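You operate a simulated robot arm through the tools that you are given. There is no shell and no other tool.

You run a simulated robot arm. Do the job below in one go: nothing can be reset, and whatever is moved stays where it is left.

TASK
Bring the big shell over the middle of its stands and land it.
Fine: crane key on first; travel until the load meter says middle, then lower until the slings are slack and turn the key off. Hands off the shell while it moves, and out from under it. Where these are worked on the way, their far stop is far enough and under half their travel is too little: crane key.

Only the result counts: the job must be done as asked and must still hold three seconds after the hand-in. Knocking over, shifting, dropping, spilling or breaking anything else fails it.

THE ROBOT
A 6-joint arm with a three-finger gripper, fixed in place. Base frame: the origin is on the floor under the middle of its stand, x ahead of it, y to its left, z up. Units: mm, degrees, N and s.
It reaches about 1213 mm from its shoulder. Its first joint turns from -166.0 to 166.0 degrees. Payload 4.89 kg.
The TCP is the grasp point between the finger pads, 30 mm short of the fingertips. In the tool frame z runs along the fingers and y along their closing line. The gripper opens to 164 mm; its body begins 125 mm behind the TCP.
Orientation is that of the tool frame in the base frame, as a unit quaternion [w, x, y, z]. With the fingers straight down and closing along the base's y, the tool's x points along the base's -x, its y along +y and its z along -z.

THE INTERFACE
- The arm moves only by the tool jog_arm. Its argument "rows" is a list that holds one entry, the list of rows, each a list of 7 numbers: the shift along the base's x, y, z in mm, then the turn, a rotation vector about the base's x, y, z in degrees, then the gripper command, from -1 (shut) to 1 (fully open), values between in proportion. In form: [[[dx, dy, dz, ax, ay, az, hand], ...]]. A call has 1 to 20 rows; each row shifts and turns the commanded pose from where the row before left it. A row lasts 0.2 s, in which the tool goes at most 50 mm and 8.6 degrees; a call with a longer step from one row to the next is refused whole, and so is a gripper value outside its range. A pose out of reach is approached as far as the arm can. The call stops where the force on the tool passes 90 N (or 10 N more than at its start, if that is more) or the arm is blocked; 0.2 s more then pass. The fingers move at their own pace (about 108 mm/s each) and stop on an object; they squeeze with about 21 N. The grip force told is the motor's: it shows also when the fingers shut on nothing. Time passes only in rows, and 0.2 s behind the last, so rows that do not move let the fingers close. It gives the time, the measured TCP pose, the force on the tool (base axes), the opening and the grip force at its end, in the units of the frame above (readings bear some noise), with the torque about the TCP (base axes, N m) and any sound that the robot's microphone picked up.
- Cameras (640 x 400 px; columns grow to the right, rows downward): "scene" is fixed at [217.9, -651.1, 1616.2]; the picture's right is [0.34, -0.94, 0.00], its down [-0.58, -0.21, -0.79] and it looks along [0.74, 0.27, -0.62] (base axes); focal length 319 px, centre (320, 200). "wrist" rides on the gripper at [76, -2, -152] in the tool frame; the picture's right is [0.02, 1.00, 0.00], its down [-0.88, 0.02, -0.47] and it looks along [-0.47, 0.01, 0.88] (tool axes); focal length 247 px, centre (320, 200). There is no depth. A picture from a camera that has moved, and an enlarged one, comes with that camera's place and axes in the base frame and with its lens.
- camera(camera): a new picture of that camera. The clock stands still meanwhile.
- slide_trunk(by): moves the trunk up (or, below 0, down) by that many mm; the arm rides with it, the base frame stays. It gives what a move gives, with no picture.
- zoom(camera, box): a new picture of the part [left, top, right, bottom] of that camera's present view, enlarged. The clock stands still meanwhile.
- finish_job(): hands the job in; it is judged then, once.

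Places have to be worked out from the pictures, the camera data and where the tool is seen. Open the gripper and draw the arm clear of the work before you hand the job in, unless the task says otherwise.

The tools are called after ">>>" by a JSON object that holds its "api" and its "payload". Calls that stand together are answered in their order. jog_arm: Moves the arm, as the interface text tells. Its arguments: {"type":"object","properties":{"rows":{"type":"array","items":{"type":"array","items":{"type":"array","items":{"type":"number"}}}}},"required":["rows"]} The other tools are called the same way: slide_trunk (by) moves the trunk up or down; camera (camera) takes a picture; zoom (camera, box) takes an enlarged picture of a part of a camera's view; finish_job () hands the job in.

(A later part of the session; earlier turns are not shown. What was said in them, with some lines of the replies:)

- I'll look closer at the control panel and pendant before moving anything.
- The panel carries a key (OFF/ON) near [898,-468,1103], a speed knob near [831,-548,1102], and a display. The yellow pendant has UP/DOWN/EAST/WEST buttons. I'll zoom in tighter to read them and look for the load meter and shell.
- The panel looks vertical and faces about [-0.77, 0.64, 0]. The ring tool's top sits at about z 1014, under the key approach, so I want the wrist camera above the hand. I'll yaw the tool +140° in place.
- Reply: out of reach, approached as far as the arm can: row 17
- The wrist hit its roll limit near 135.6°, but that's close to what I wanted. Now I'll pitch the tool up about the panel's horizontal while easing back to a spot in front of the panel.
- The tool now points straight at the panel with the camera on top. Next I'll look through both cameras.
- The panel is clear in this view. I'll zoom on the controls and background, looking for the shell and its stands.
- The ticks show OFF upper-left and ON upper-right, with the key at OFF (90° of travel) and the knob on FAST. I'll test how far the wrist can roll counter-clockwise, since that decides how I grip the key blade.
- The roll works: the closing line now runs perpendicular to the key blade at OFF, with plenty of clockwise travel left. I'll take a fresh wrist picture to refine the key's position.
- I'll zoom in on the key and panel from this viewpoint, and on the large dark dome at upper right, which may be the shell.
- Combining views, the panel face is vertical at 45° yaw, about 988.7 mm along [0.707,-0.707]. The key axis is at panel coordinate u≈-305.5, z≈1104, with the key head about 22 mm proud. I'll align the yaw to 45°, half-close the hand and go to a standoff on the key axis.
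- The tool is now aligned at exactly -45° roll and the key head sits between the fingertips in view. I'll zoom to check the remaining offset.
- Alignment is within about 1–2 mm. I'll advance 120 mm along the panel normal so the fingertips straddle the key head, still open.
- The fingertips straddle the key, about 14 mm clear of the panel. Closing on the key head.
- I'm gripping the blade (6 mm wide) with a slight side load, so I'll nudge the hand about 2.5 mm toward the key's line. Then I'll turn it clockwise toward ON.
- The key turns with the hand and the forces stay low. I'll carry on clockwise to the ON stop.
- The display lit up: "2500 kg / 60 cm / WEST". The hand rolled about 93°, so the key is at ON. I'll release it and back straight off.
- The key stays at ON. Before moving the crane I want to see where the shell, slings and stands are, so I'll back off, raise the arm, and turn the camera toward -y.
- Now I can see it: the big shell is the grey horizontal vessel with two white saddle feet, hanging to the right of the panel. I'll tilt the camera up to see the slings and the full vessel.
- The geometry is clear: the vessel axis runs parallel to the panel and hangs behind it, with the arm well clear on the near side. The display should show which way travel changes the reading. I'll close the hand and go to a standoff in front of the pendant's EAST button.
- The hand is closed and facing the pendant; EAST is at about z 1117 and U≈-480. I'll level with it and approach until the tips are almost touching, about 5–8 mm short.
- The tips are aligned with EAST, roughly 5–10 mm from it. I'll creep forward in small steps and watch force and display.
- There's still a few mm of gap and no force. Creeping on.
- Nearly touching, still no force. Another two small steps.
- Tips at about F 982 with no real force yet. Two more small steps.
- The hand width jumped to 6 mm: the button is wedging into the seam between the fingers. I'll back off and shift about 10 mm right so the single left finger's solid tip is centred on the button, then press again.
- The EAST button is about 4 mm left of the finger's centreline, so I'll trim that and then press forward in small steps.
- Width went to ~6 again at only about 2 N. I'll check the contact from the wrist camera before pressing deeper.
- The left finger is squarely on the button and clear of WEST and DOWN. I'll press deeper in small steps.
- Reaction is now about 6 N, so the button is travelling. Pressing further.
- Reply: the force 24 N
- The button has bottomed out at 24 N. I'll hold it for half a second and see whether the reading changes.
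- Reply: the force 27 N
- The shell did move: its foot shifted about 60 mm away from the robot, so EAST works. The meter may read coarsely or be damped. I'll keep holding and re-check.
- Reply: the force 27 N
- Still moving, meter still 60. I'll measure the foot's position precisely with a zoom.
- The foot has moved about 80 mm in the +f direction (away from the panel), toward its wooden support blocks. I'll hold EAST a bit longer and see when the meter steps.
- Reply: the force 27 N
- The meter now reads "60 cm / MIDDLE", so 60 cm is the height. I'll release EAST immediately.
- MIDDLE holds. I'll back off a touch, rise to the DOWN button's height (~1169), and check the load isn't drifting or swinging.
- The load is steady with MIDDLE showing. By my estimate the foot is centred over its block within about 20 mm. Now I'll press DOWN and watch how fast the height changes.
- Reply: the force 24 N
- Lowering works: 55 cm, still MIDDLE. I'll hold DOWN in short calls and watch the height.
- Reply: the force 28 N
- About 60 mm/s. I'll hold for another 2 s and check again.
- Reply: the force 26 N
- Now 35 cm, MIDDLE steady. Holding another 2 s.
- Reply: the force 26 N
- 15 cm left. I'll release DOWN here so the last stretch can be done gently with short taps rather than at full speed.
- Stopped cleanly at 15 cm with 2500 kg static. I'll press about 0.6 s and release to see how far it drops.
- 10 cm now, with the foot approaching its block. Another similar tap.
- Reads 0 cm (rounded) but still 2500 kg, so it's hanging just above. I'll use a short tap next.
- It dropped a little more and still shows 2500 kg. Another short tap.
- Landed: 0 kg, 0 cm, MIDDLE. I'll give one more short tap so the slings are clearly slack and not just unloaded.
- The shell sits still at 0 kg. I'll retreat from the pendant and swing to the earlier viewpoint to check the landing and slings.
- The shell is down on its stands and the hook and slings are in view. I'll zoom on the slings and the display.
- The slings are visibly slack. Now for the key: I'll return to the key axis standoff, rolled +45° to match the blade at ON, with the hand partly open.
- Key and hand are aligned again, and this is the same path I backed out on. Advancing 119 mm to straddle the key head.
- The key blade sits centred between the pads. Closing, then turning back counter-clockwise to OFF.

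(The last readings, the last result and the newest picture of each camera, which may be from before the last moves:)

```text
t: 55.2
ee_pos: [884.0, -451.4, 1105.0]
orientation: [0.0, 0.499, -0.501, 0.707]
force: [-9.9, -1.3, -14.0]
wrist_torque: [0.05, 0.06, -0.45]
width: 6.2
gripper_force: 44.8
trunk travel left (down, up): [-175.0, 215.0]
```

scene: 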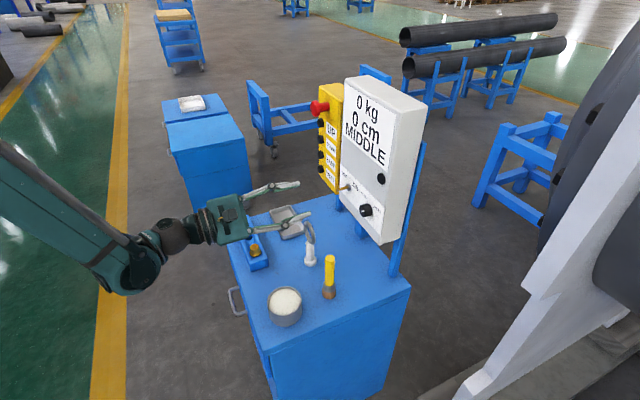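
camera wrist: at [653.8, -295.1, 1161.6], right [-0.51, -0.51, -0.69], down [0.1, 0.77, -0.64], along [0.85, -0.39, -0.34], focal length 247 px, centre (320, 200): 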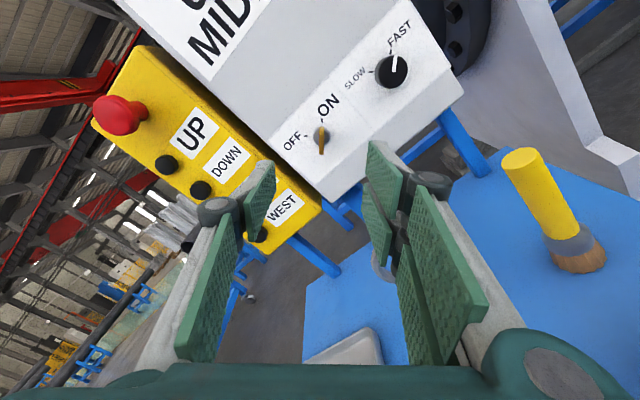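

Gripped at 6.2 mm. The same slight side bias appears, so I'll nudge it out and then turn about -92° to OFF.

>>> {"api": "jog_arm", "payload": {"rows": [[[-1.2, -1.2, -1.8, 0, 0, 0, -1], [0, 0, 0.3, -5.9, 5.9, 0, -1], [0, 0, 0.3, -5.9, 5.9, 0, -1], [0, 0, 0.3, -5.9, 5.9, 0, -1], [0, 0, 0.3, -5.9, 5.9, 0, -1], [0, 0, 0.3, -5.9, 5.9, 0, -1], [0, 0, 0.3, -5.9, 5.9, 0, -1], [0, 0, 0.3, -5.9, 5.9, 0, -1], [0, 0, 0.3, -5.9, 5.9, 0, -1], [0, 0, 0.3, -5.9, 5.9, 0, -1], [0, 0, 0.3, -5.9, 5.9, 0, -1], [0, 0, 0.3, -5.9, 5.9, 0, -1]]]}}

>>> {"api": "zoom", "payload": {"camera": "wrist", "box": [230, 90, 410, 230]}}

>>> {"api": "camera", "payload": {"camera": "scene"}}

```text
t: 57.8
ee_pos: [883.1, -451.6, 1105.8]
orientation: [0.507, 0.707, 0.013, 0.493]
force: [0.5, 37.5, -61.3]
wrist_torque: [1.17, 1.04, 0.73]
width: 6.1
gripper_force: 44.7
trunk travel left (down, up): [-175.0, 215.0]
```

```text
2.86 times, centred on (320, 160) of wrist
camera zoom: at [815.5, -303.2, 1156.2], right [-0.47, -0.47, 0.75], down [-0.8, -0.13, -0.59], along [0.38, -0.87, -0.31], focal length 706 px, centre (320, 314)
```

zoom: 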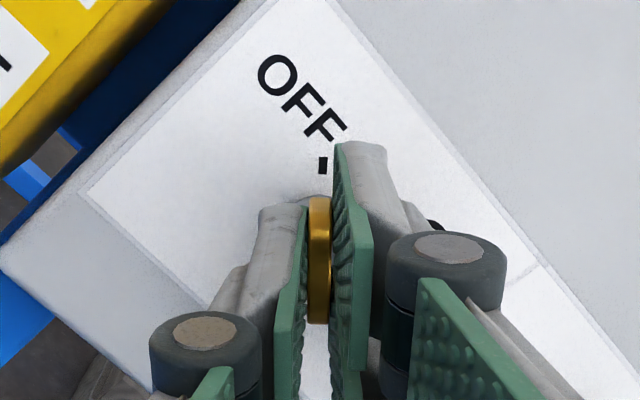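

```text
taken
```

scene: 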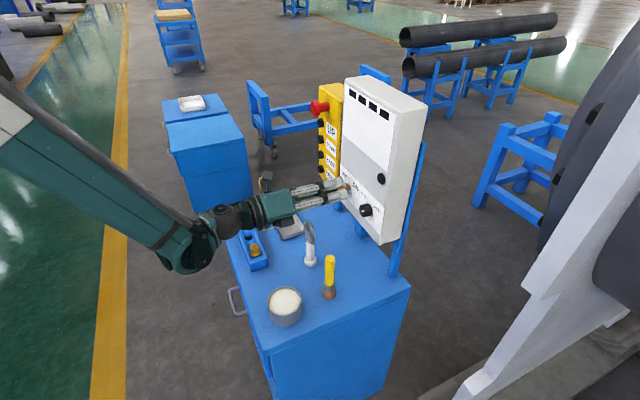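

The display is dark and the key mark lines up with OFF. There's some preload from pushing against the stop, so I'll relax 1.5° and open the hand.

>>> {"api": "jog_arm", "payload": {"rows": [[[0.5, 0.5, -0.7, 1.1, -1.1, 0, -1], [0, 0, 0, 0, 0, 0, -0.5], [0, 0, 0, 0, 0, 0, -0.15], [0, 0, 0, 0, 0, 0, -0.15], [0, 0, 0, 0, 0, 0, -0.15]]]}}

>>> {"api": "zoom", "payload": {"camera": "wrist", "box": [230, 90, 410, 230]}}

```text
t: 59.0
ee_pos: [882.9, -452.6, 1108.0]
orientation: [0.501, 0.706, 0.002, 0.5]
force: [0.1, -0.1, -0.6]
wrist_torque: [0.04, 0.0, -0.03]
width: 69.7
gripper_force: 0.0
trunk travel left (down, up): [-175.0, 215.0]
```

```text
2.86 times, centred on (320, 160) of wrist
camera zoom: at [812.9, -304.7, 1159.6], right [-0.49, -0.49, 0.72], down [-0.78, -0.12, -0.61], along [0.38, -0.87, -0.32], focal length 706 px, centre (320, 314)
```

zoom: 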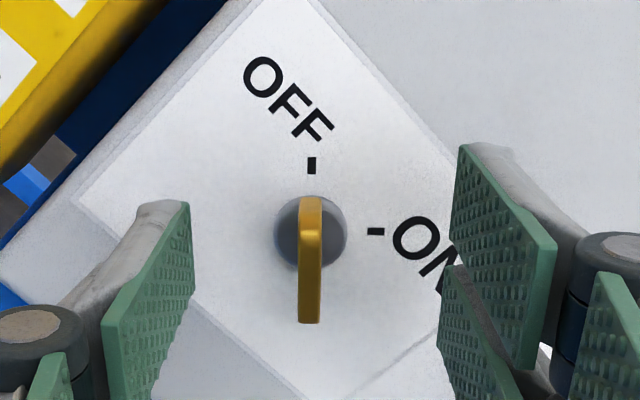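

The key points at OFF and the hand is open and force-free. I'll back straight off, then draw the arm well clear.

>>> {"api": "jog_arm", "payload": {"rows": [[[-10, 10, 0, 0, 0, 0, -0.15], [-16, 16, 0, 0, 0, 0, -0.15], [-16, 16, 0, 0, 0, 0, -0.15], [-16, 16, 0, 0, 0, 0, -0.15], [-16, 16, 0, 0, 0, 0, -0.15], [-16, 16, 0, 0, 0, 0, -0.15], [-16, 16, 0, 0, 0, 0, -0.15], [-24, 16, 22, 0, 0, 0, 0], [-24, 16, 22, 0, 0, 0, 0.5], [-24, 16, 22, 0, 0, 0, 1], [-24, 16, 22, 0, 0, 0, 1], [-24, 16, 22, 0, 0, 0, 1], [-24, 16, 22, 0, 0, 0, 1], [-24, 16, 22, 0, 0, 0, 1], [-24, 16, 22, 0, 0, 0, 1], [0, 0, 0, 0, 0, 0, 1]]]}}

>>> {"api": "camera", "payload": {"camera": "wrist"}}

>>> {"api": "camera", "payload": {"camera": "scene"}}

>>> {"api": "zoom", "payload": {"camera": "scene", "box": [220, 60, 440, 340]}}

```text
t: 62.4
ee_pos: [581.8, -220.3, 1284.3]
orientation: [0.5, 0.707, 0.002, 0.501]
force: [-0.9, 0.1, -0.3]
wrist_torque: [0.02, 0.0, 0.06]
width: 164.4
gripper_force: 0.1
trunk travel left (down, up): [-175.0, 215.0]
```

```text
taken
camera wrist: at [513.9, -71.6, 1336.3], right [-0.49, -0.49, 0.72], down [-0.78, -0.12, -0.61], along [0.38, -0.87, -0.32], focal length 247 px, centre (320, 200)
```

wrist: 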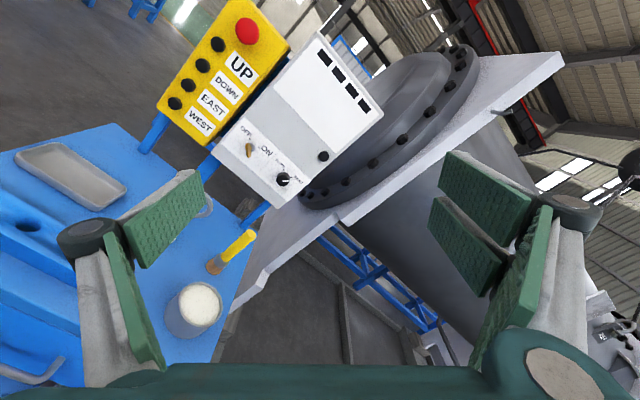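

```text
taken
```

scene: 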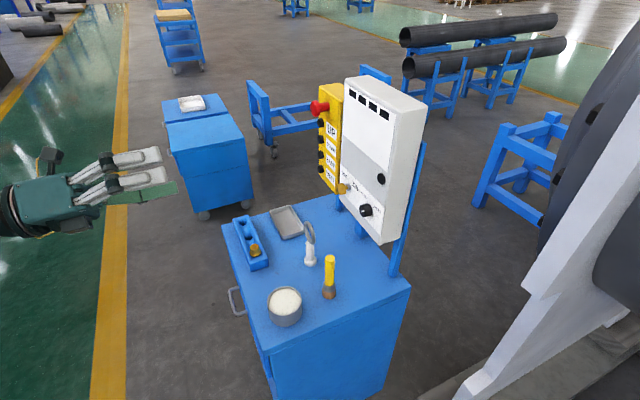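

```text
1.43 times, centred on (330, 200) of scene
camera zoom: at [217.9, -651.1, 1616.2], right [0.34, -0.94, 0.0], down [-0.58, -0.21, -0.79], along [0.74, 0.27, -0.62], focal length 456 px, centre (306, 200)
```

zoom: 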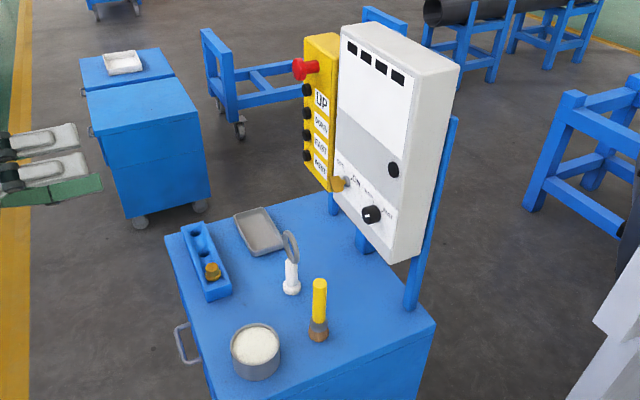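

Display dark, key at OFF, shell at rest on its stands with slack slings, and the tools on the cart are where they were. The hand is open and clear, so I'm handing in the job.

>>> {"api": "finish_job", "payload": {}}

```text
The job is handed in.
```

The big shell is landed over the middle of its stands and the crane key is back at OFF. I've handed the job in, but no verdict came back.

- **Key on:** I turned it fully to ON, and the load meter lit up at 2500 kg, 60 cm, WEST.
- **Travel:** I held EAST until the meter read MIDDLE. It stayed on MIDDLE for the rest of the job.
- **Landing:** I lowered on DOWN to about 15 cm, then used short taps until the meter read 0 kg and 0 cm. One more short tap left the slings visibly slack.
- **Key off:** I turned it back to OFF, and the display went dark.

I left the speed knob on FAST and touched only the key and the EAST and DOWN buttons. The arm stayed off the shell and out from under it. The tools on the cart look undisturbed, and the hand is open and clear of the work.
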